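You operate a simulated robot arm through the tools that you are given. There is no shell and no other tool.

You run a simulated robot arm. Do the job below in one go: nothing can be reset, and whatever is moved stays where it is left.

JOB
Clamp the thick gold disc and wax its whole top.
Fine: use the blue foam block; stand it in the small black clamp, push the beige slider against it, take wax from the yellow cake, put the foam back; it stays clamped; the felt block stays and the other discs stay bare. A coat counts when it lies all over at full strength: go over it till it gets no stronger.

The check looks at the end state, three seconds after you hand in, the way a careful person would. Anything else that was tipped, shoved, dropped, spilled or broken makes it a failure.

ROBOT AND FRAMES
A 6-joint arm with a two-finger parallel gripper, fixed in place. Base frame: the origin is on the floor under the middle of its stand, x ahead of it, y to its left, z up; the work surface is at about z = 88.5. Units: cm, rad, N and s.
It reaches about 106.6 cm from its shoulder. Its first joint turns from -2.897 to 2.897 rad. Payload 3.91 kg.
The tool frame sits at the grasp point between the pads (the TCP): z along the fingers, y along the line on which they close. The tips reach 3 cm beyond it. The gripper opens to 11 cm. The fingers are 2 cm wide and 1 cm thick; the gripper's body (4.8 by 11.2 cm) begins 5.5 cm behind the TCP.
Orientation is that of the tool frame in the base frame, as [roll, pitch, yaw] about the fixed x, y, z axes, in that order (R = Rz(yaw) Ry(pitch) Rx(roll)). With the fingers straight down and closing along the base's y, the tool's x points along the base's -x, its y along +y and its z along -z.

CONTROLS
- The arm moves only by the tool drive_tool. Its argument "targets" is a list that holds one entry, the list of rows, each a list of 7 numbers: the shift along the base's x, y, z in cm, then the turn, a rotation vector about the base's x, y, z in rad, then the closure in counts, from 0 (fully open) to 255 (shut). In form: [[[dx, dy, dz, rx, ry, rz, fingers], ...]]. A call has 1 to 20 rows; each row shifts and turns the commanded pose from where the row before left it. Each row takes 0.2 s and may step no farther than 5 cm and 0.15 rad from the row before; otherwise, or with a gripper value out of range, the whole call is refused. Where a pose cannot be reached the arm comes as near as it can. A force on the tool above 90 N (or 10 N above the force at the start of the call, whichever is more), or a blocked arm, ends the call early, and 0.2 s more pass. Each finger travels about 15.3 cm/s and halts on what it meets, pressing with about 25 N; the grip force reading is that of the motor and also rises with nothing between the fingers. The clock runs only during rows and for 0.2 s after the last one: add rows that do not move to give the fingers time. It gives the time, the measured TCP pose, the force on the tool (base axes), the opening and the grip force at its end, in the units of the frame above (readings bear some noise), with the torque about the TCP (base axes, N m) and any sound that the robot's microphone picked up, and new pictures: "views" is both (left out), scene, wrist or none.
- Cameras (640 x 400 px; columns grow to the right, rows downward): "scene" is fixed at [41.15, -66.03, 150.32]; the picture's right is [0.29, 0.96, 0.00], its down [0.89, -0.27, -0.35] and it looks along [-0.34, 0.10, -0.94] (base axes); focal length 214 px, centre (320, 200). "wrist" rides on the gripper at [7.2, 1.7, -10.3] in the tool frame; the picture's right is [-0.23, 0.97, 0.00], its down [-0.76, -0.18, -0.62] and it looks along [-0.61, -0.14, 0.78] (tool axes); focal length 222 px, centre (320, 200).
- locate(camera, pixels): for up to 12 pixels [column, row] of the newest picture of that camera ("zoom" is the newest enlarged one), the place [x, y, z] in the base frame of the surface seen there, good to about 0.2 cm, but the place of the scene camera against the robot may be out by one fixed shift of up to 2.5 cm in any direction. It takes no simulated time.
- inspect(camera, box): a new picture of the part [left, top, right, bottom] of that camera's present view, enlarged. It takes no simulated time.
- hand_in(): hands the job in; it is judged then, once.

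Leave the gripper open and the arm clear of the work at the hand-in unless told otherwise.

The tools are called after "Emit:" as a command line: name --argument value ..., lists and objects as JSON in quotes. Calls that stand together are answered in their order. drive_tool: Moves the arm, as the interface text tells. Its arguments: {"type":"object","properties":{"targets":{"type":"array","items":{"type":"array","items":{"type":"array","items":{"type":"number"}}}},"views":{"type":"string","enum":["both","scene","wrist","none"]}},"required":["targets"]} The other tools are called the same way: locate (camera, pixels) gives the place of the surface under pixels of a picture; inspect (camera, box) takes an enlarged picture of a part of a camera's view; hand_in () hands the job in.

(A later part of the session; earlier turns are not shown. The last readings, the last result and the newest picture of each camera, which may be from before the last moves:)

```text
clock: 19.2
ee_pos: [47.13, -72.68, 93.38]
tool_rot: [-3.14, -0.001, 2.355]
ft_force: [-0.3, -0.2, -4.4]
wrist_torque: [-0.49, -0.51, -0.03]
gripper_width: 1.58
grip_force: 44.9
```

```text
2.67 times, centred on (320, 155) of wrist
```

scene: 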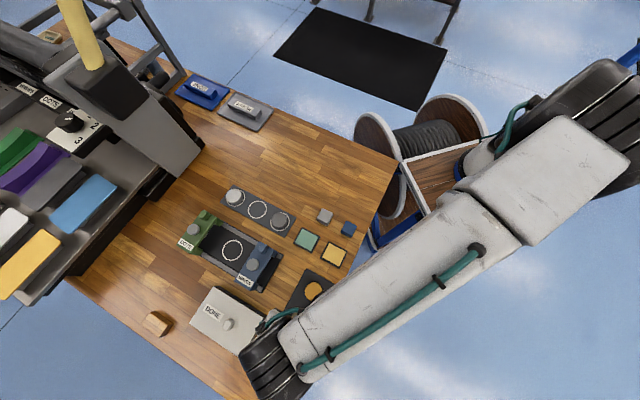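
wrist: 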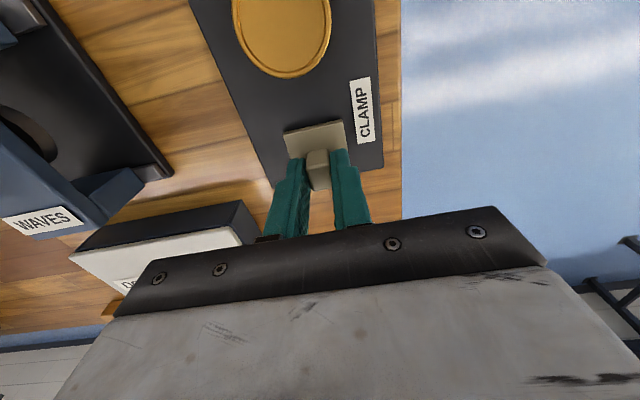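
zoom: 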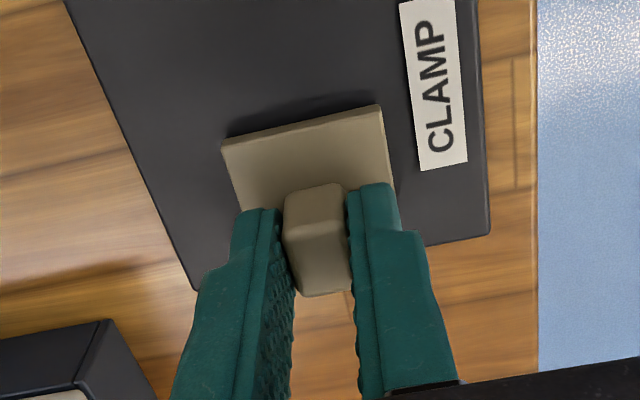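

The post is gripped (1.58 cm). I'll slide it along the clamp axis toward the disc, 3.0 cm in small steps, and watch the force.

Emit:
drive_tool --targets '[[[-0.212, 0.212, 0, 0, 0, 0, 255], [-0.212, 0.212, 0, 0, 0, 0, 255], [-0.212, 0.212, 0, 0, 0, 0, 255], [-0.212, 0.212, 0, 0, 0, 0, 255], [-0.212, 0.212, 0, 0, 0, 0, 255], [-0.212, 0.212, 0, 0, 0, 0, 255], [-0.212, 0.212, 0, 0, 0, 0, 255], [-0.212, 0.212, 0, 0, 0, 0, 255], [-0.212, 0.212, 0, 0, 0, 0, 255], [-0.212, 0.212, 0, 0, 0, 0, 255]]]' --views "both"

Emit:
inspect --camera "wrist" --box '[240, 60, 390, 220]'

```text
clock: 21.4
ee_pos: [44.96, -70.61, 93.23]
tool_rot: [3.139, -0.005, 2.357]
ft_force: [-2.9, -10.0, -30.1]
wrist_torque: [-0.99, -0.59, -0.08]
gripper_width: 1.6
grip_force: 45.5
```

scene: 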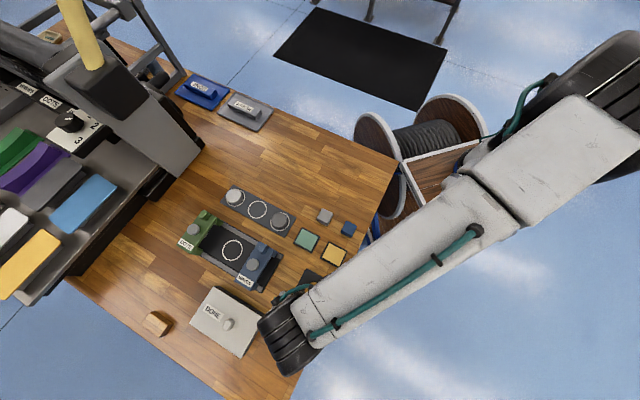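
wrist: 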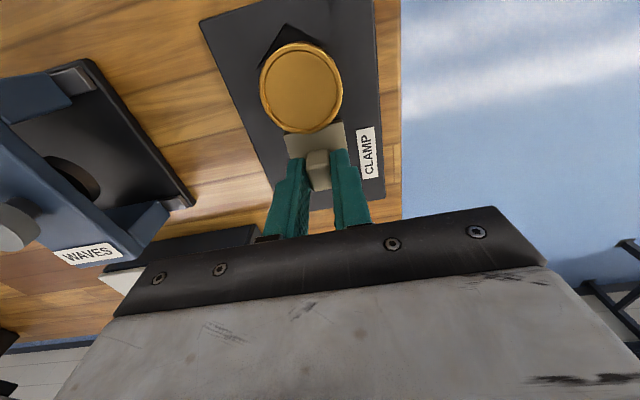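

```text
2.50 times, centred on (315, 140) of wrist
```

zoom: 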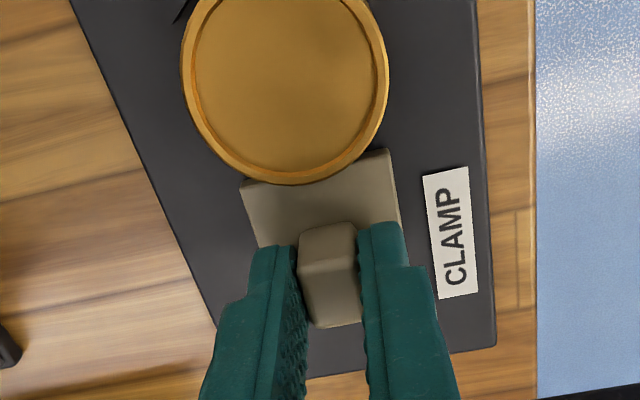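

The slider has moved close to the disc, but I read a -30 N vertical force and a twist, so there is stress in the grip. I'll open the fingers to relieve it and see where the slider rests.

Emit:
drive_tool --targets '[[[0, 0, 0, 0, 0, 0, 200], [0, 0, 0, 0, 0, 0, 162], [0, 0, 0, 0, 0, 0, 162]]]' --views "wrist"

Emit:
inspect --camera "wrist" --box '[240, 60, 390, 220]'

```text
clock: 22.2
ee_pos: [45.15, -70.54, 93.57]
tool_rot: [-3.141, 0.0, 2.356]
ft_force: [0.4, -0.5, 0.5]
wrist_torque: [0.05, -0.02, -0.03]
gripper_width: 4.03
grip_force: 0.0
```

wrist: 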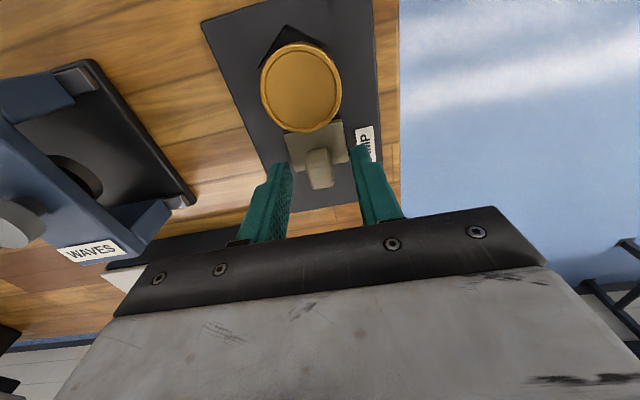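

```text
2.50 times, centred on (315, 140) of wrist
```

zoom: 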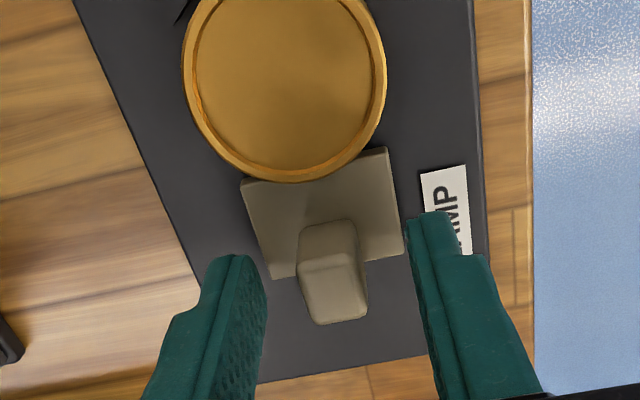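

The stress is gone (forces ≈0) and the slider sits squarely on the plate. I'll measure the gap between the slider's front edge and the disc.

Emit:
locate --camera "zoom" --pixels '[[246, 185], [384, 153], [272, 275], [400, 248], [284, 178], [284, 40], [315, 280], [333, 305], [306, 265], [357, 262], [315, 320], [365, 312]]'

Emit:
inspect --camera "wrist" --box '[240, 10, 370, 140]'

```text
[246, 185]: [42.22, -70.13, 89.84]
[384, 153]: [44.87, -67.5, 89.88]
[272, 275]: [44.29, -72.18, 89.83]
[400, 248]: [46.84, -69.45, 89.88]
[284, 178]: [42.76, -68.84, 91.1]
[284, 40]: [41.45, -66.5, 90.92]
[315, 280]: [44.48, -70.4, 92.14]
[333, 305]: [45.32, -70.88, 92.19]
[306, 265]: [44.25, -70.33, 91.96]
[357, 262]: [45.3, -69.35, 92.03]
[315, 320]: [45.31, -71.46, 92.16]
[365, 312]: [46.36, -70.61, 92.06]
```

```text
3.08 times, centred on (305, 75) of wrist
```

zoom: 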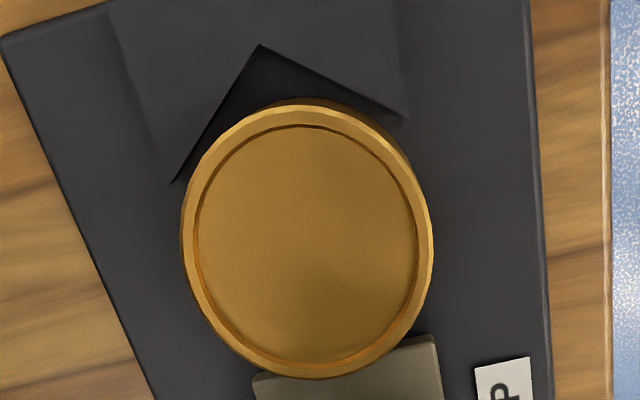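

The slider's front edge is still about 0.65 cm short of the disc's seated rear edge. I'll push from behind with closed fingertips, which avoids the grip twist. So I'll rise above the post, move back 2.3 cm, close the fingers, and come down behind the slider.

Emit:
drive_tool --targets '[[[0, 0, 1.5, 0, 0, 0, 162], [0, 0, 2.0, 0, 0, 0, 162], [0.85, -0.85, 0, 0, 0, 0, 200], [0.85, -0.85, 0, 0, 0, 0, 255], [0, 0, 0, 0, 0, 0, 255], [0, 0, 0, 0, 0, 0, 255]]]' --views "wrist"

Emit:
inspect --camera "wrist" --box '[240, 40, 390, 200]'

```text
clock: 23.6
ee_pos: [46.91, -72.31, 97.0]
tool_rot: [-3.141, 0.0, 2.358]
ft_force: [-0.1, -0.8, 0.1]
wrist_torque: [-0.02, -0.01, -0.02]
gripper_width: 0.01
grip_force: 24.8
```

wrist: 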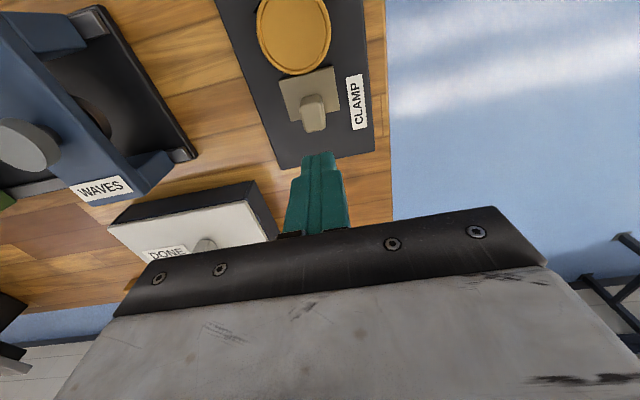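

```text
2.50 times, centred on (315, 120) of wrist
```

zoom: 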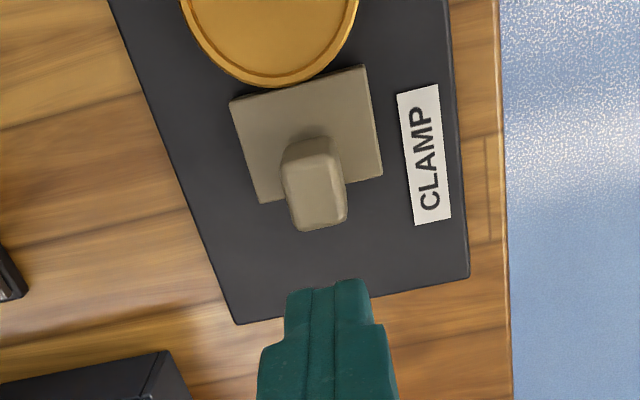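

The closed fingertips are behind the slider with about 0.5 cm clearance. I'll go down 4 cm to just over the plate and check.

Emit:
drive_tool --targets '[[[0, 0, -1.5, 0, 0, 0, 255], [0, 0, -1.5, 0, 0, 0, 255], [0, 0, -1.0, 0, 0, 0, 255], [0, 0, 0, 0, 0, 0, 255]]]' --views "wrist"

Emit:
inspect --camera "wrist" --box '[240, 40, 390, 200]'

```text
clock: 24.6
ee_pos: [46.94, -72.27, 93.05]
tool_rot: [-3.141, 0.0, 2.356]
ft_force: [-0.6, 0.4, -0.2]
wrist_torque: [-0.04, 0.0, 0.01]
gripper_width: 0.0
grip_force: 24.8
```

wrist: 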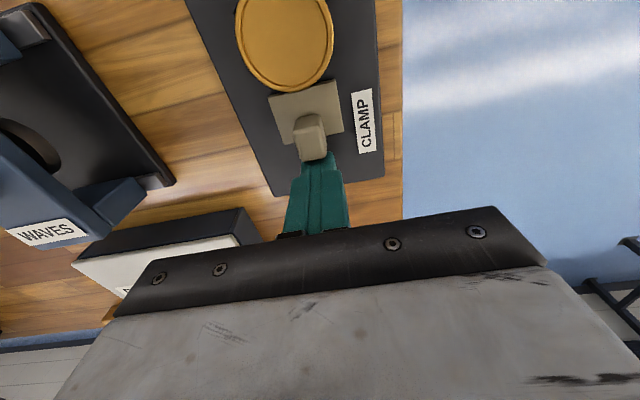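

```text
2.50 times, centred on (315, 120) of wrist
```

zoom: 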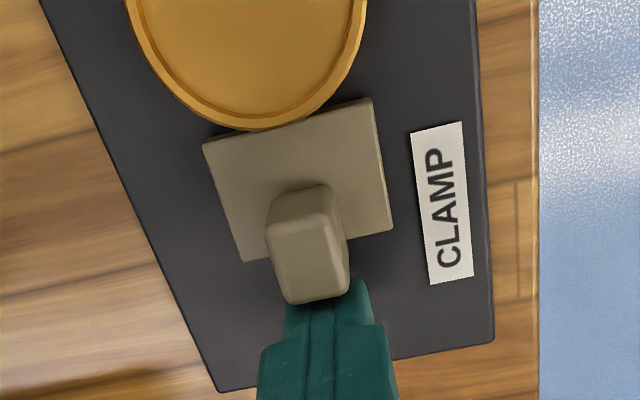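

The fingertips are right behind the post. I'll shift about 0.1 cm sideways to centre them and push forward 0.7 cm in small steps, reading the force.

Emit:
drive_tool --targets '[[[-0.08, -0.08, 0, 0, 0, 0, 255], [-0.1, 0.1, 0, 0, 0, 0, 255], [-0.1, 0.1, 0, 0, 0, 0, 255], [-0.1, 0.1, 0, 0, 0, 0, 255], [-0.1, 0.1, 0, 0, 0, 0, 255], [-0.1, 0.1, 0, 0, 0, 0, 255]]]' --views "wrist"

Emit:
inspect --camera "wrist" --box '[240, 20, 390, 180]'

```text
clock: 26.0
ee_pos: [46.28, -71.78, 92.83]
tool_rot: [-3.141, -0.001, 2.356]
ft_force: [6.3, -2.7, 1.5]
wrist_torque: [-0.03, -0.17, -0.04]
gripper_width: 0.0
grip_force: 24.9
```

wrist: 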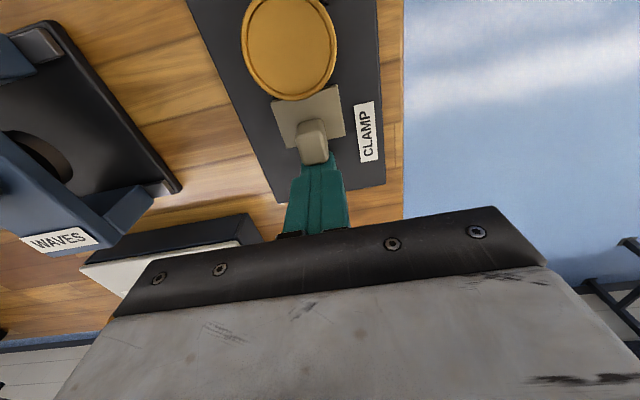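

```text
2.50 times, centred on (315, 100) of wrist
```

zoom: 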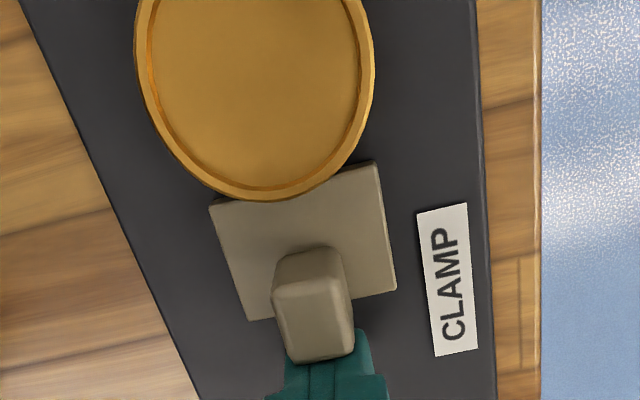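

About 6 N of resistance along the axis: I've reached the slider and it is sliding. I'll keep pushing 0.5 cm in 0.1 cm steps.

Emit:
drive_tool --targets '[[[-0.07, 0.07, 0, 0, 0, 0, 255], [-0.07, 0.07, 0, 0, 0, 0, 255], [-0.07, 0.07, 0, 0, 0, 0, 255], [-0.07, 0.07, 0, 0, 0, 0, 255], [-0.07, 0.07, 0, 0, 0, 0, 255]]]' --views "wrist"

Emit:
inspect --camera "wrist" --box '[240, 0, 390, 160]'

```text
clock: 27.2
ee_pos: [46.07, -71.64, 93.05]
tool_rot: [-3.139, 0.005, 2.358]
ft_force: [23.1, -27.3, -2.4]
wrist_torque: [-0.19, -0.27, -0.03]
gripper_width: 0.01
grip_force: 25.2
```

wrist: 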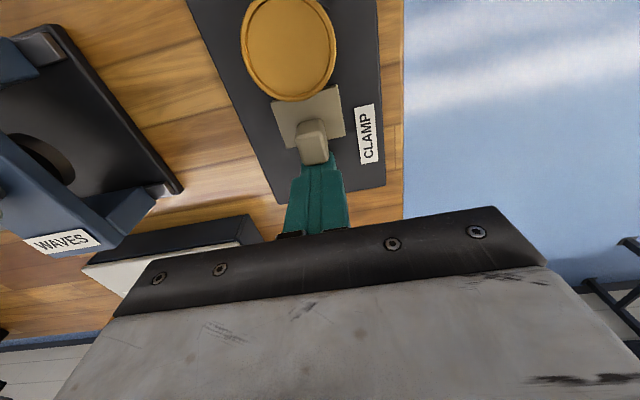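

```text
2.50 times, centred on (315, 80) of wrist
```

zoom: 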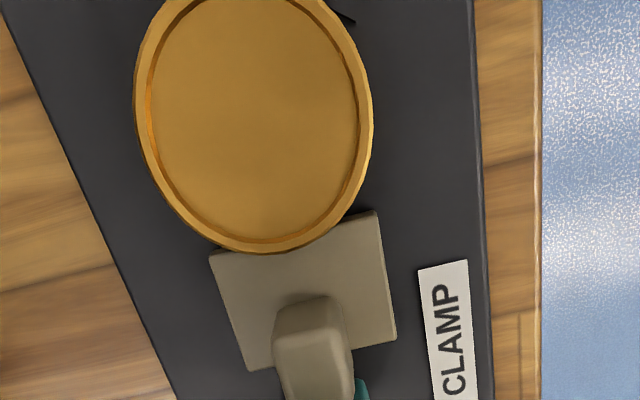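

The axial force jumped to about 36 N and the motion stopped, so the slider seems to have pushed the disc home. I'll back off, rise, and check the seat from above.

Emit:
drive_tool --targets '[[[0.2, -0.2, 0, 0, 0, 0, 255], [0.5, -0.5, 0, 0, 0, 0, 255], [0, 0, 2, 0, 0, 0, 255], [0, 0, 4, 0, 0, 0, 255], [-1.4, 1.4, 2, 0, 0, 0, 255], [-1.4, 1.4, 0, 0, 0, 0, 255], [0, 0, 0, 0, 0, 0, 255]]]' --views "both"

Emit:
inspect --camera "wrist" --box '[245, 40, 385, 170]'

```text
clock: 28.8
ee_pos: [43.81, -69.25, 101.0]
tool_rot: [3.14, 0.001, 2.356]
ft_force: [-0.4, 0.2, -0.7]
wrist_torque: [0.04, -0.03, 0.01]
gripper_width: 0.0
grip_force: 25.2
```

scene: 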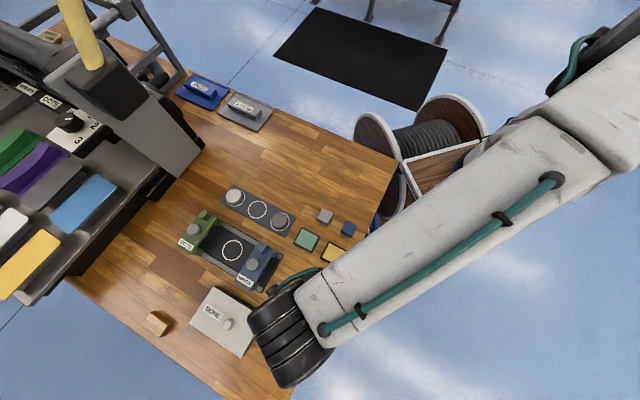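
wrist: 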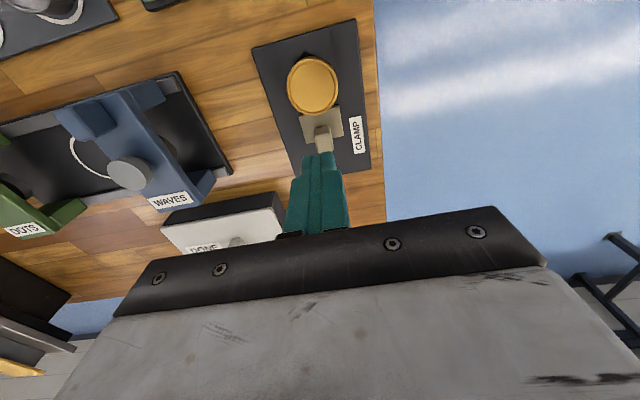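

```text
3.08 times, centred on (315, 105) of wrist
```

zoom: 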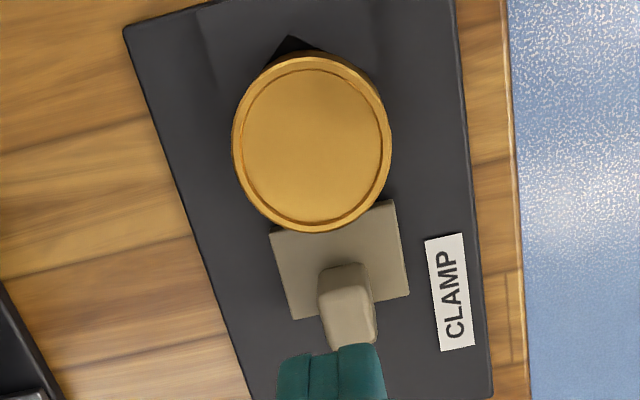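

The disc is now deep in the V, with only the apex triangle showing at (290, 45), and the slider touches its rear. I'll verify with coordinates.

Emit:
locate --camera "zoom" --pixels '[[275, 237], [390, 205], [297, 316], [407, 292], [313, 143], [235, 143], [389, 143], [312, 58], [312, 228], [258, 82], [367, 205], [290, 38]]'

Emit:
inspect --camera "wrist" --box '[285, 45, 345, 85]'

```text
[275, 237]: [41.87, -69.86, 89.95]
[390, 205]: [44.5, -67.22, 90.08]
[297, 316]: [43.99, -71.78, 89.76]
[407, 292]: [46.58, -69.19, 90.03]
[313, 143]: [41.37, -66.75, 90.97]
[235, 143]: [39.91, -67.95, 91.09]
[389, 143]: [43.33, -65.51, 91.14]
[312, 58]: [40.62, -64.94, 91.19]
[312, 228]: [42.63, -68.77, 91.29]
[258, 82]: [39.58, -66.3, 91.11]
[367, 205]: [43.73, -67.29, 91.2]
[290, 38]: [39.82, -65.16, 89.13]
```

```text
10.00 times, centred on (315, 65) of wrist
```

zoom: 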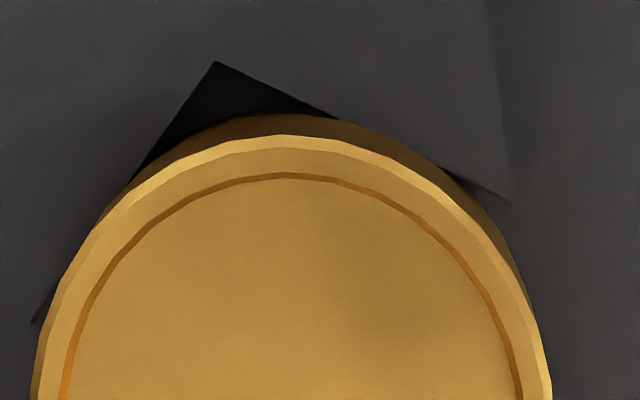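

The disc centre is (41.63, -66.80), exactly the predicted seat, with the slider against its rear. Now the foam: I'll fly high to above it at (29.25, -53.4) with the fingers at 5.5 cm. The felt block is about 7 cm away from it.

Emit:
drive_tool --targets '[[[0, 0, 3, 0, 0, 0, 127], [-2.9, 3.19, 0, 0, 0, 0, 127], [-2.9, 3.19, 0, 0, 0, 0, 127], [-2.9, 3.19, 0, 0, 0, 0, 127], [-2.9, 3.19, 0, 0, 0, 0, 127], [-2.9, 3.19, -1, 0, 0, 0, 127], [0, 0, -2, 0, 0, 0, 127], [0, 0, 0, 0, 0, 0, 127]]]' --views "both"

Emit:
inspect --camera "wrist" --box '[245, 60, 395, 200]'

Emit:
inspect --camera "scene" --box '[270, 250, 350, 340]'

```text
clock: 30.6
ee_pos: [29.55, -53.16, 101.05]
tool_rot: [-3.141, 0.0, 2.355]
ft_force: [0.1, 1.5, 0.6]
wrist_torque: [0.0, -0.01, -0.02]
gripper_width: 5.54
grip_force: 0.1
```

scene: 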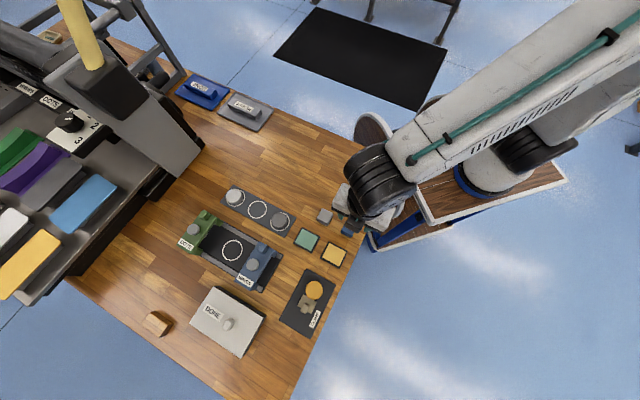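
wrist: 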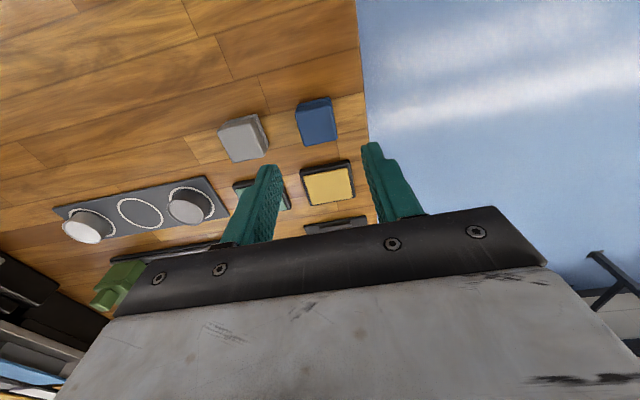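

```text
2.86 times, centred on (320, 130) of wrist
```

zoom: 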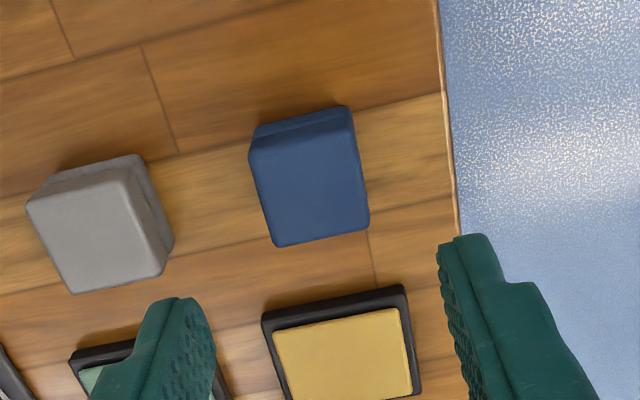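

```text
4.44 times, centred on (310, 295) of scene
```

zoom: 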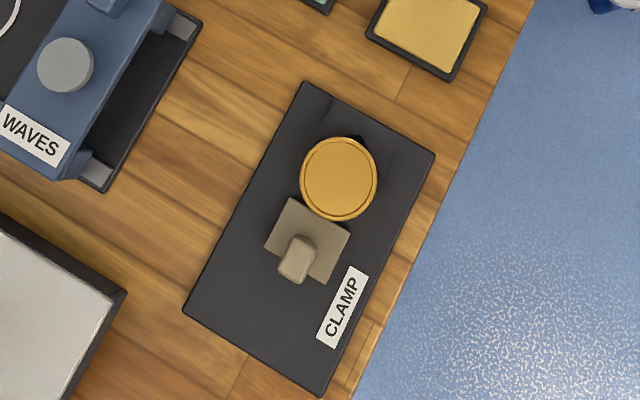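

The scene view confirms the disc sits in the V with the slider against it. In the wrist zoom the foam top is bounded by about (250, 150), (352, 128), (369, 220) and (277, 246). I'll locate it.

Emit:
inspect --camera "wrist" --box '[245, 60, 395, 200]'

Emit:
locate --camera "zoom" --pixels '[[254, 153], [349, 132], [365, 216], [280, 241], [312, 187], [260, 128], [345, 110], [335, 355], [350, 330], [300, 370], [220, 150], [90, 220]]'

```text
2.86 times, centred on (320, 130) of wrist
```

zoom: 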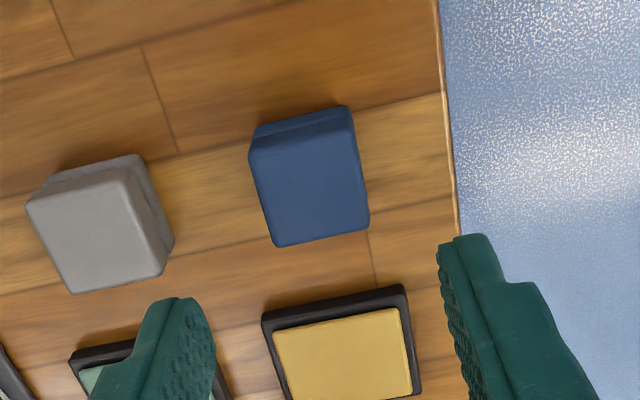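

```text
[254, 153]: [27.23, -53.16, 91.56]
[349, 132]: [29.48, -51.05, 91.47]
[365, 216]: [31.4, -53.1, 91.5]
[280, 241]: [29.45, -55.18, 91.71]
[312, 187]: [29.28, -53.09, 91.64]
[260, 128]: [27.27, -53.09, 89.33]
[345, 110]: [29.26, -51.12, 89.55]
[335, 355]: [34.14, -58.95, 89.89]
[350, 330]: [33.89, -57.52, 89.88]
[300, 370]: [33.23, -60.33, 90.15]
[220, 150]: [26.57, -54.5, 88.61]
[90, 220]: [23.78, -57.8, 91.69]
```

Foam centre ≈ (29.32, -53.25), with sides at ±45° matching the fingers. I'll shift 0.2 cm and go down so the tips stop about 1.2 cm above the table, leaving the lower foam free below the fingers.

Emit:
drive_tool --targets '[[[-0.12, 0.16, -2.5, 0, 0, 0, 127], [0, 0, -2.8, 0, 0, 0, 127], [0, 0, -2.0, 0, 0, 0, 127], [0, 0, -1.0, 0, 0, 0, 127], [0, 0, 0, 0, 0, 0, 127]]]' --views "both"

Emit:
inspect --camera "wrist" --box '[235, 100, 405, 230]'

```text
clock: 31.8
ee_pos: [29.51, -53.11, 92.32]
tool_rot: [3.141, 0.001, 2.357]
ft_force: [1.0, 0.1, 0.3]
wrist_torque: [0.0, -0.01, -0.01]
gripper_width: 5.52
grip_force: 0.1
```

scene: 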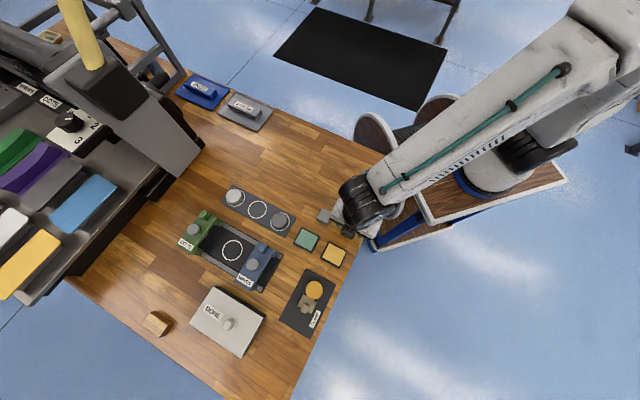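
wrist: 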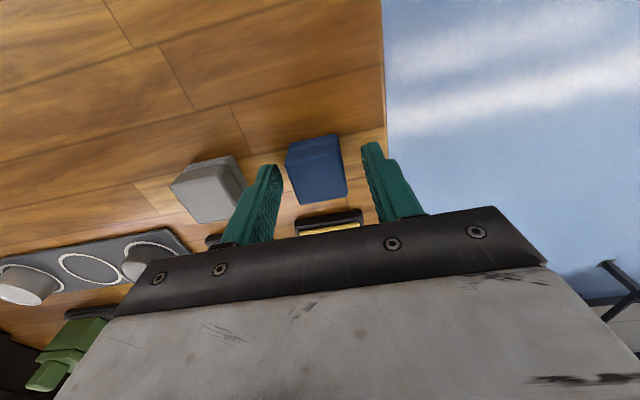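

```text
3.08 times, centred on (320, 165) of wrist
```

zoom: 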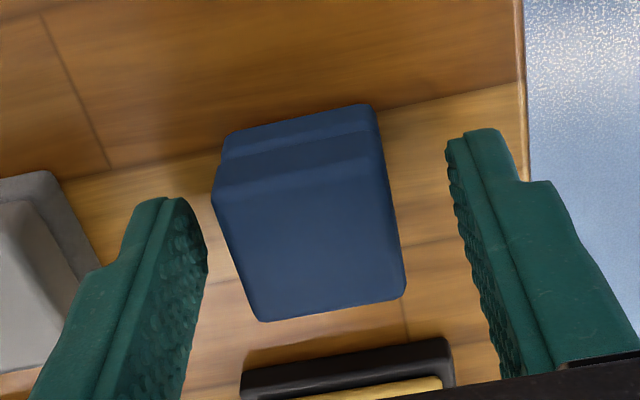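

The foam is centred between the fingers, with the top centre at (319, 179) where (320, 181) is expected. I'll close on it.

Emit:
drive_tool --targets '[[[0, 0, 0, 0, 0, 0, 160], [0, 0, 0, 0, 0, 0, 190], [0, 0, 0, 0, 0, 0, 220], [0, 0, 0, 0, 0, 0, 255], [0, 0, 0, 0, 0, 0, 255]]]' --views "wrist"

Emit:
inspect --camera "wrist" --box '[235, 100, 405, 230]'

```text
clock: 33.0
ee_pos: [29.44, -53.18, 92.45]
tool_rot: [3.141, 0.0, 2.356]
ft_force: [-0.1, 0.1, -0.1]
wrist_torque: [0.0, 0.01, -0.02]
gripper_width: 3.29
grip_force: 25.4
```

wrist: 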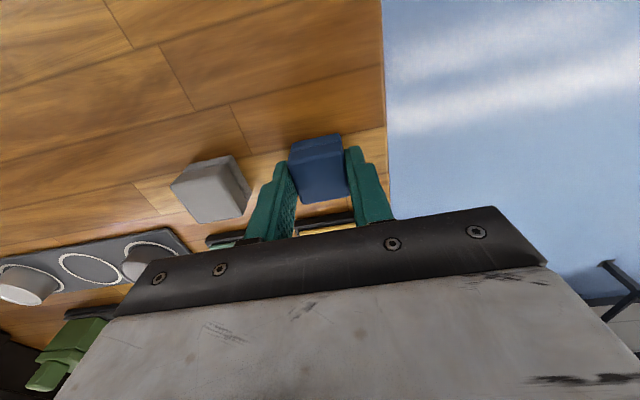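

```text
3.08 times, centred on (320, 165) of wrist
```

zoom: 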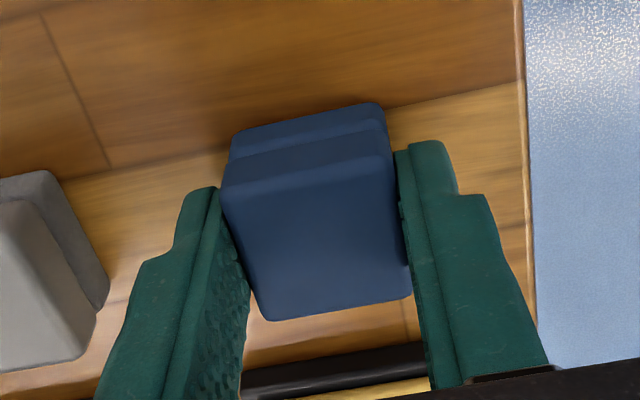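

The foam is held (3.29 cm, 25 N) at a measured TCP of about (29.48, -53.15, 92.4), which I'll use for putting it back. I'll lift it straight up.

Emit:
drive_tool --targets '[[[0, 0, 0.5, 0, 0, 0, 255], [0, 0, 2.0, 0, 0, 0, 255], [0, 0, 3.0, 0, 0, 0, 255], [0, 0, 3.0, 0, 0, 0, 255], [0, 0, 0, 0, 0, 0, 255]]]' --views "both"

Emit:
inspect --camera "wrist" --box '[235, 80, 405, 230]'

```text
clock: 34.2
ee_pos: [29.07, -53.41, 101.11]
tool_rot: [3.141, -0.001, 2.357]
ft_force: [-0.6, -0.1, 0.1]
wrist_torque: [0.01, 0.02, 0.03]
gripper_width: 3.32
grip_force: 24.5
```

scene: 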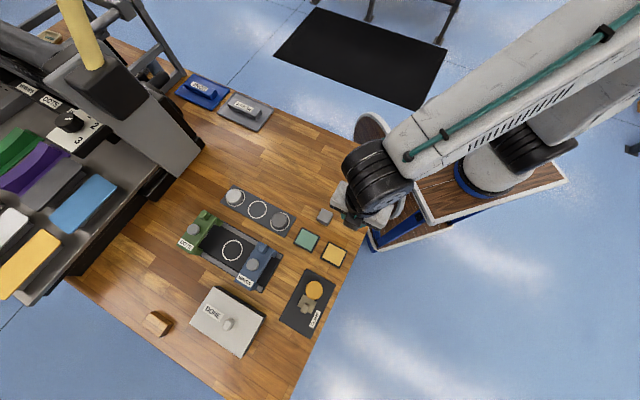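
wrist: 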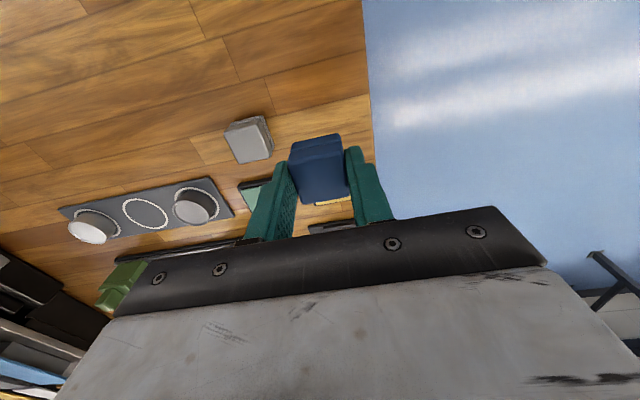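

```text
2.67 times, centred on (320, 155) of wrist
```

zoom: 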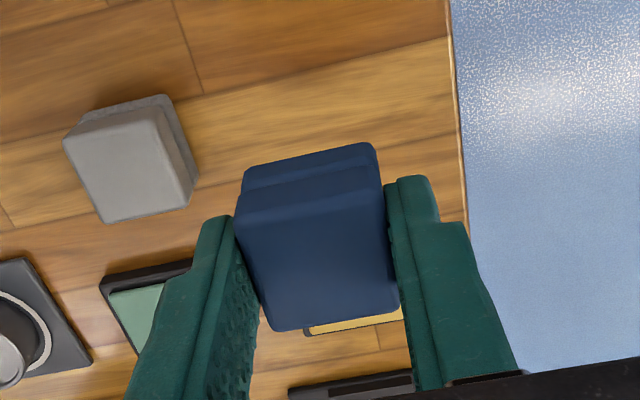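

The foam is held level. I'll carry it over the yellow cake, centre ≈ (34.4, -59.25), and go down to about 2 cm above it to check alignment.

Emit:
drive_tool --targets '[[[1.75, -2.0, 0, 0, 0, 0, 255], [1.75, -2.0, 0, 0, 0, 0, 255], [1.75, -2.0, 0, 0, 0, 0, 255], [0, 0, -2.5, 0, 0, 0, 255], [0, 0, -2.5, 0, 0, 0, 255], [0, 0, 0, 0, 0, 0, 255]]]' --views "both"

Emit:
inspect --camera "wrist" --box '[235, 80, 405, 230]'

Emit:
inspect --camera "scene" --box '[280, 190, 400, 290]'

```text
clock: 35.6
ee_pos: [34.53, -59.33, 95.97]
tool_rot: [-3.141, 0.001, 2.358]
ft_force: [-0.2, -0.3, -0.7]
wrist_torque: [-0.03, 0.01, -0.02]
gripper_width: 3.31
grip_force: 25.1
```

scene: 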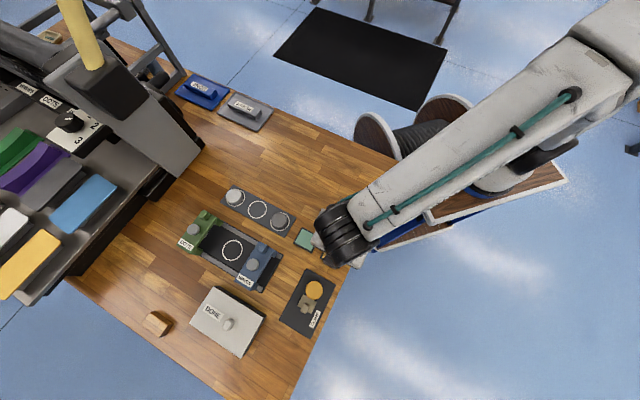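
wrist: 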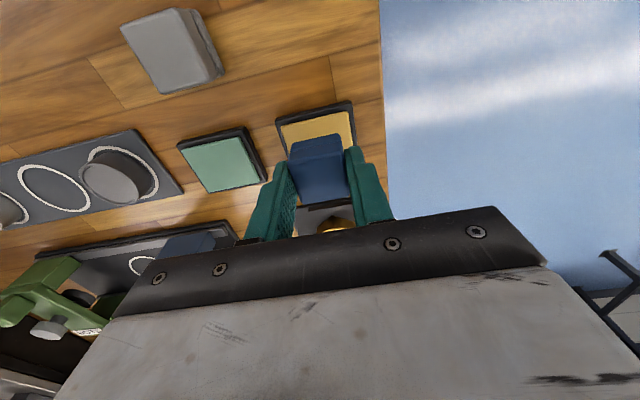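

```text
2.67 times, centred on (320, 155) of wrist
```

zoom: 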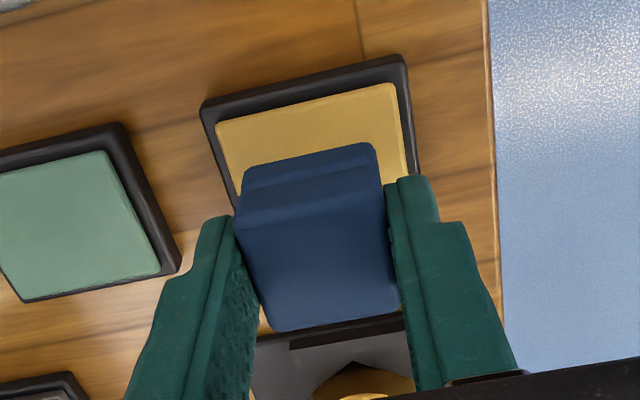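

```text
4.00 times, centred on (340, 240) of scene
```

zoom: 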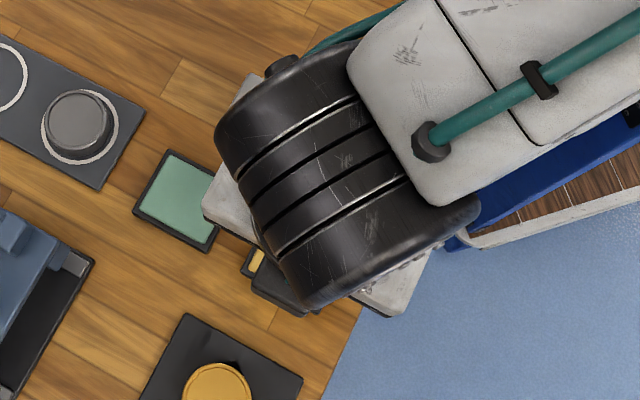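

I'll locate the visible cake corners to check how the foam lies over it.

Emit:
locate --camera "wrist" --pixels '[[283, 129], [345, 114], [352, 143], [277, 120], [349, 103], [356, 140], [315, 123], [290, 160], [340, 140], [293, 147]]'

```text
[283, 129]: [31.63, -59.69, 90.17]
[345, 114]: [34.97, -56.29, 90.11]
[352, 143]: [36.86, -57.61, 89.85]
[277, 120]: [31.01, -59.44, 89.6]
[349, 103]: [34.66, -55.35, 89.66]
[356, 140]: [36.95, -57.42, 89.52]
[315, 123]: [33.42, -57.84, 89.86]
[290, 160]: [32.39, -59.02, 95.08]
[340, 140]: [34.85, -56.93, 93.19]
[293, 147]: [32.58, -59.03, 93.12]
```

The foam is over the cake, about 0.3 cm toward its near edge. I'll shift 0.3 cm along the axis and lower gently until I feel contact.

Emit:
drive_tool --targets '[[[0.2, -0.2, -1.0, 0, 0, 0, 255], [0, 0, -0.6, 0, 0, 0, 255], [0, 0, -0.15, 0, 0, 0, 255], [0, 0, -0.15, 0, 0, 0, 255], [0, 0, 0, 0, 0, 0, 255]]]' --views "wrist"

```text
clock: 36.8
ee_pos: [34.58, -59.4, 94.22]
tool_rot: [3.141, 0.001, 2.356]
ft_force: [0.3, 0.2, -0.1]
wrist_torque: [0.0, -0.01, 0.0]
gripper_width: 3.29
grip_force: 24.9
```

wrist: 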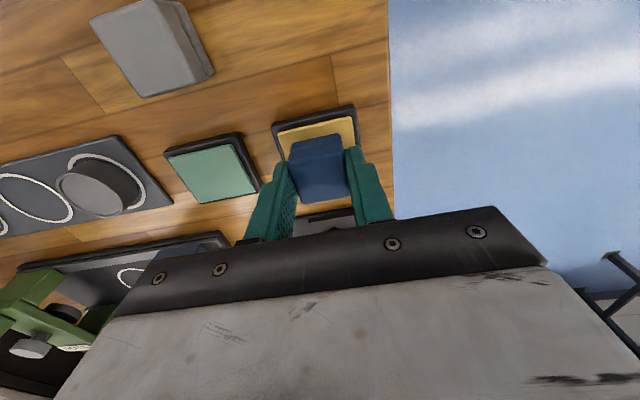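

No contact yet (force ≈ 0 at z≈94.1). I'll lower in 0.1 cm steps.

Emit:
drive_tool --targets '[[[0, 0, -0.1, 0, 0, 0, 255], [0, 0, -0.1, 0, 0, 0, 255], [0, 0, 0, 0, 0, 0, 255]]]' --views "none"

Emit:
drive_tool --targets '[[[0, 0, -0.1, 0, 0, 0, 255], [0, 0, 0, 0, 0, 0, 255]]]' --views "none"

```text
clock: 37.6
ee_pos: [34.86, -59.28, 93.96]
tool_rot: [-3.141, 0.001, 2.356]
ft_force: [0.4, -0.5, -0.3]
wrist_torque: [-0.03, 0.01, 0.0]
gripper_width: 3.27
grip_force: 25.0
```

```text
clock: 38.2
ee_pos: [34.7, -59.37, 93.93]
tool_rot: [-3.141, 0.0, 2.357]
ft_force: [-0.6, 0.6, 0.3]
wrist_torque: [0.04, -0.03, -0.03]
gripper_width: 3.31
grip_force: 24.8
```

Still no contact at nominal z≈93.8. I'll continue in 0.1 cm steps.

Emit:
drive_tool --targets '[[[0, 0, -0.1, 0, 0, 0, 255], [0, 0, 0, 0, 0, 0, 255]]]' --views "none"

Emit:
drive_tool --targets '[[[0, 0, -0.1, 0, 0, 0, 255], [0, 0, 0, 0, 0, 0, 255]]]' --views "none"

```text
clock: 38.8
ee_pos: [34.74, -59.27, 94.02]
tool_rot: [3.141, 0.0, 2.358]
ft_force: [-0.6, 0.3, 0.1]
wrist_torque: [0.01, 0.0, -0.05]
gripper_width: 3.28
grip_force: 25.2
```

```text
clock: 39.4
ee_pos: [34.74, -59.34, 93.83]
tool_rot: [3.141, 0.0, 2.355]
ft_force: [-0.7, 0.3, 0.0]
wrist_torque: [-0.02, 0.0, 0.01]
gripper_width: 3.29
grip_force: 24.7
```

No contact yet; the measured z is about 93.85. I'll continue down 0.2 cm.

Emit:
drive_tool --targets '[[[0, 0, -0.1, 0, 0, 0, 255], [0, 0, -0.1, 0, 0, 0, 255], [0, 0, 0, 0, 0, 0, 255]]]' --views "wrist"

Emit:
inspect --camera "wrist" --box '[260, 90, 380, 210]'

```text
clock: 40.2
ee_pos: [34.69, -59.51, 93.71]
tool_rot: [-3.141, 0.001, 2.358]
ft_force: [1.4, 2.2, 21.5]
wrist_torque: [0.14, -0.05, 0.0]
gripper_width: 3.3
grip_force: 25.2
```

wrist: 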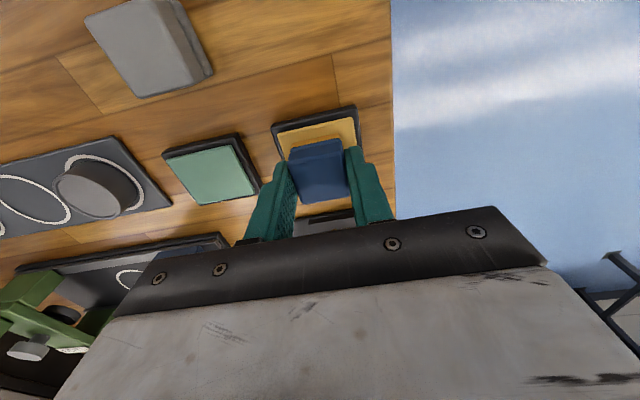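

```text
3.33 times, centred on (320, 150) of wrist
```

zoom: 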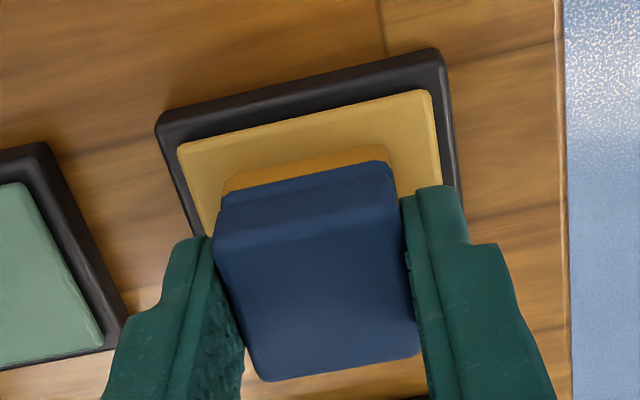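

Contact at 21 N. A golden layer is now visible along the foam's lower edge at zoom (305, 165), so it is picking up wax. I'll ease the pressure and rub it slightly on the cake to load it well.

Emit:
drive_tool --targets '[[[0, 0, 0.08, 0, 0, 0, 255], [0.2, -0.2, 0, 0, 0, 0, 255], [-0.2, 0.2, 0, 0, 0, 0, 255], [-0.2, 0.2, 0, 0, 0, 0, 255], [0.2, -0.2, 0, 0, 0, 0, 255], [0.2, 0.2, 0, 0, 0, 0, 255], [-0.2, -0.2, 0, 0, 0, 0, 255], [-0.2, -0.2, 0, 0, 0, 0, 255], [0.2, 0.2, 0, 0, 0, 0, 255], [0, 0, 0, 0, 0, 0, 255]]]' --views "wrist"

Emit:
inspect --camera "wrist" --box '[260, 90, 380, 210]'

```text
clock: 42.4
ee_pos: [34.6, -59.37, 93.66]
tool_rot: [-3.139, 0.001, 2.356]
ft_force: [-9.7, -0.9, 20.0]
wrist_torque: [-0.04, 0.31, -0.05]
gripper_width: 3.3
grip_force: 24.8
```

wrist: 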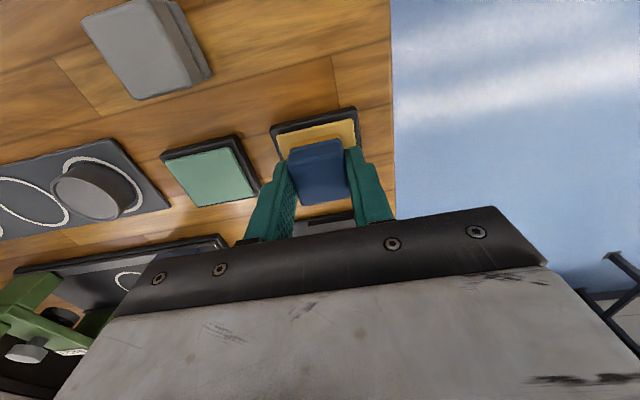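

```text
3.33 times, centred on (320, 150) of wrist
```

zoom: 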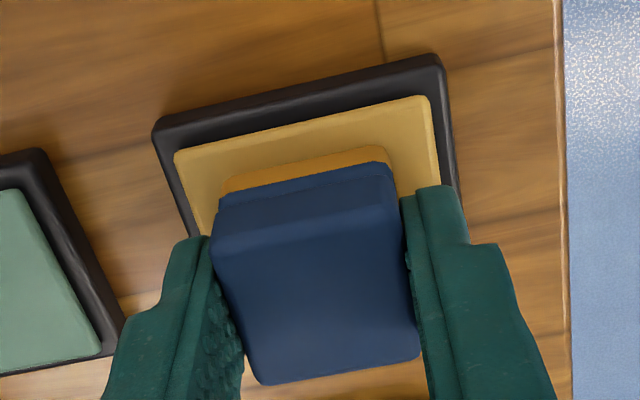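

The foam has a golden wax layer. I'll lift off straight up and check that the cake tray stayed put.

Emit:
drive_tool --targets '[[[0, 0, 0.5, 0, 0, 0, 255], [0, 0, 2.0, 0, 0, 0, 255], [0, 0, 4.0, 0, 0, 0, 255], [0, 0, 0, 0, 0, 0, 255]]]' --views "wrist"

Emit:
inspect --camera "wrist" --box '[245, 70, 395, 220]'

Emit:
locate --camera "wrist" --pixels '[[283, 118], [349, 103], [356, 135]]'

```text
clock: 43.4
ee_pos: [34.6, -59.34, 100.29]
tool_rot: [3.141, 0.001, 2.356]
ft_force: [-0.5, 0.3, -0.2]
wrist_torque: [0.02, 0.02, 0.0]
gripper_width: 3.28
grip_force: 24.8
```

wrist: 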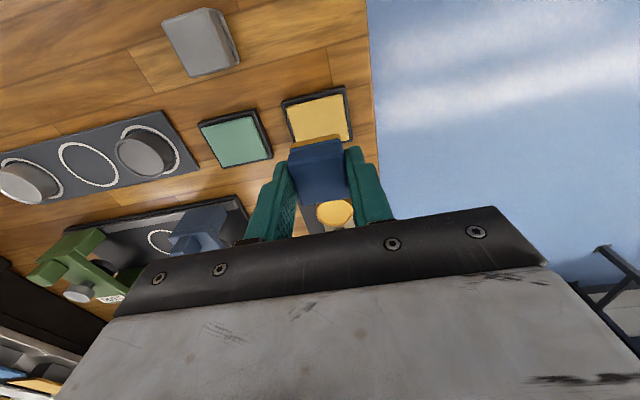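

```text
2.67 times, centred on (320, 145) of wrist
```

zoom: 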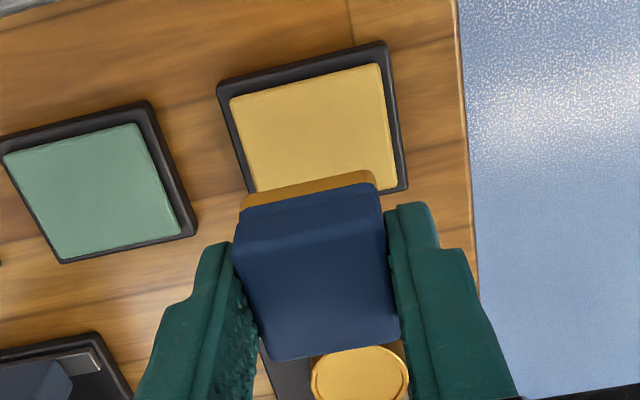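

```text
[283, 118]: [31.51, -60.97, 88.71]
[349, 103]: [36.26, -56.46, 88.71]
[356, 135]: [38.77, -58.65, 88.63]
```

The foam's underside is clearly gold now. I'll check the tray's corners against the earlier ones: (31.0, -59.5) and (34.75, -55.6).

Emit:
locate --camera "zoom" --pixels '[[221, 89], [385, 45], [405, 184], [232, 102], [376, 66], [394, 184], [360, 370], [316, 375], [404, 368], [3, 140], [148, 105], [195, 232]]'

```text
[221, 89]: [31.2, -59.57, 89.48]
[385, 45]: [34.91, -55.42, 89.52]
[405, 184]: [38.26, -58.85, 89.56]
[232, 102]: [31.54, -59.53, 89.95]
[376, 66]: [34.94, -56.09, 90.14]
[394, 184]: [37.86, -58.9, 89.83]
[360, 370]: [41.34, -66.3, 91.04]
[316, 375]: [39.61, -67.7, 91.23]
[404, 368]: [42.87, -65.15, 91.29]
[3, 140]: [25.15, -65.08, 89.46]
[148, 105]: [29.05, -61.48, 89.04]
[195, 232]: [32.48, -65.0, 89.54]
```

The tray is unmoved. I'll carry the waxed foam over to above the disc at (41.6, -66.85), then go down to about 1.5 cm above its top.

Emit:
drive_tool --targets '[[[2.33, -2.46, 0, 0, 0, 0, 255], [2.33, -2.46, 0, 0, 0, 0, 255], [2.33, -2.46, 0, 0, 0, 0, 255], [0, 0, -2.0, 0, 0, 0, 255], [0, 0, -1.5, 0, 0, 0, 255], [0, 0, 0, 0, 0, 0, 255]]]' --views "both"

Emit:
inspect --camera "wrist" --box '[245, 70, 395, 220]'

```text
clock: 44.8
ee_pos: [41.71, -66.66, 96.6]
tool_rot: [3.141, 0.0, 2.355]
ft_force: [-0.2, -0.8, -1.1]
wrist_torque: [0.03, 0.01, -0.01]
gripper_width: 3.29
grip_force: 25.5
```

scene: 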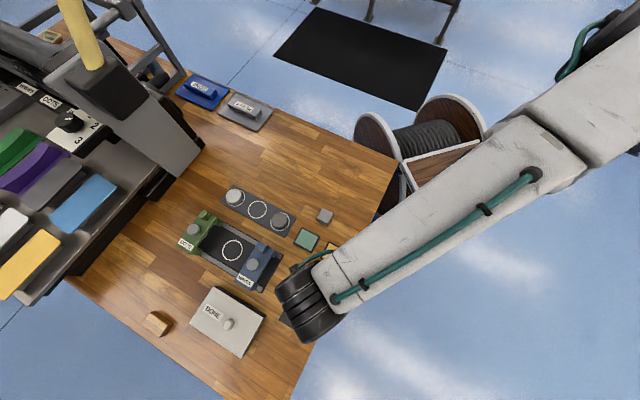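
wrist: 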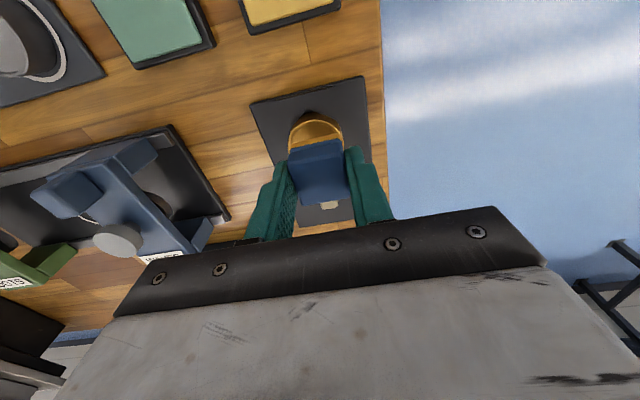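

```text
2.67 times, centred on (320, 145) of wrist
```

zoom: 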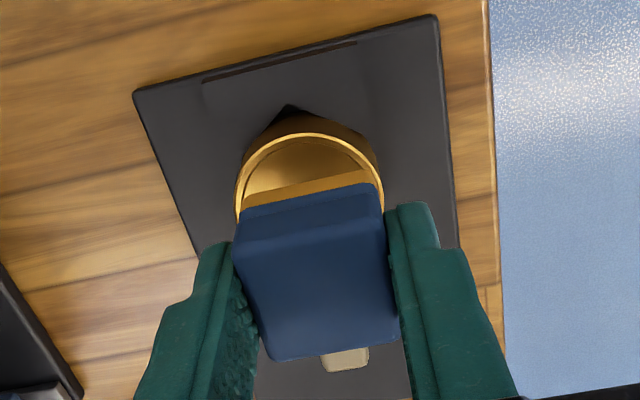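

The foam is centred over the disc with roughly a 1.7 cm gap. I'll lower 1.3 cm, then feel for contact in small steps.

Emit:
drive_tool --targets '[[[0, 0, -0.7, 0, 0, 0, 255], [0, 0, -0.4, 0, 0, 0, 255], [0, 0, -0.2, 0, 0, 0, 255], [0, 0, 0, 0, 0, 0, 255]]]' --views "wrist"

Emit:
inspect --camera "wrist" --box '[245, 80, 395, 220]'

```text
clock: 45.8
ee_pos: [41.66, -66.8, 95.34]
tool_rot: [3.141, 0.001, 2.358]
ft_force: [-1.2, -1.0, -0.8]
wrist_torque: [0.05, 0.0, -0.01]
gripper_width: 3.3
grip_force: 25.3
```

wrist: 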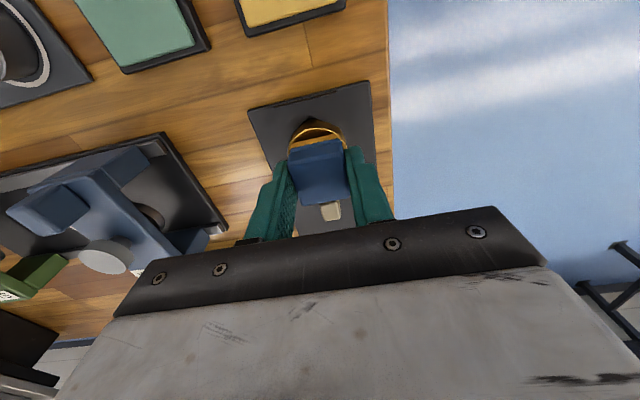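

```text
2.86 times, centred on (320, 150) of wrist
```

zoom: 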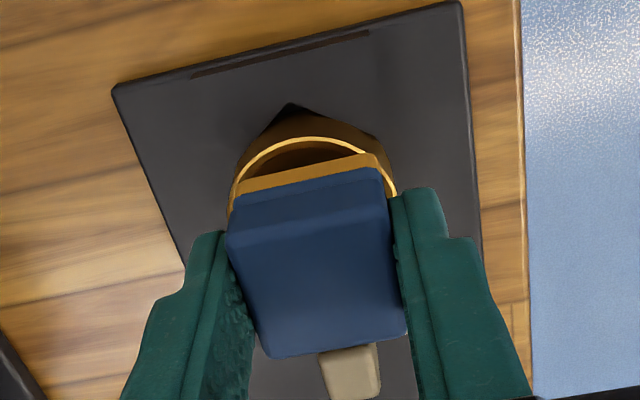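

The foam is just above the disc. I'll feel for contact with small steps.

Emit:
drive_tool --targets '[[[0, 0, -0.1, 0, 0, 0, 255], [0, 0, -0.1, 0, 0, 0, 255], [0, 0, 0, 0, 0, 0, 255]]]' --views "none"

Emit:
drive_tool --targets '[[[0, 0, -0.1, 0, 0, 0, 255], [0, 0, 0, 0, 0, 0, 255]]]' --views "none"

```text
clock: 46.6
ee_pos: [41.53, -66.72, 95.19]
tool_rot: [-3.14, 0.0, 2.357]
ft_force: [0.4, -0.8, 0.1]
wrist_torque: [0.01, 0.01, 0.04]
gripper_width: 3.29
grip_force: 25.2
```

```text
clock: 47.2
ee_pos: [41.71, -66.78, 94.92]
tool_rot: [-3.141, -0.001, 2.356]
ft_force: [-0.3, -0.5, 0.5]
wrist_torque: [0.0, 0.01, -0.01]
gripper_width: 3.28
grip_force: 24.9
```

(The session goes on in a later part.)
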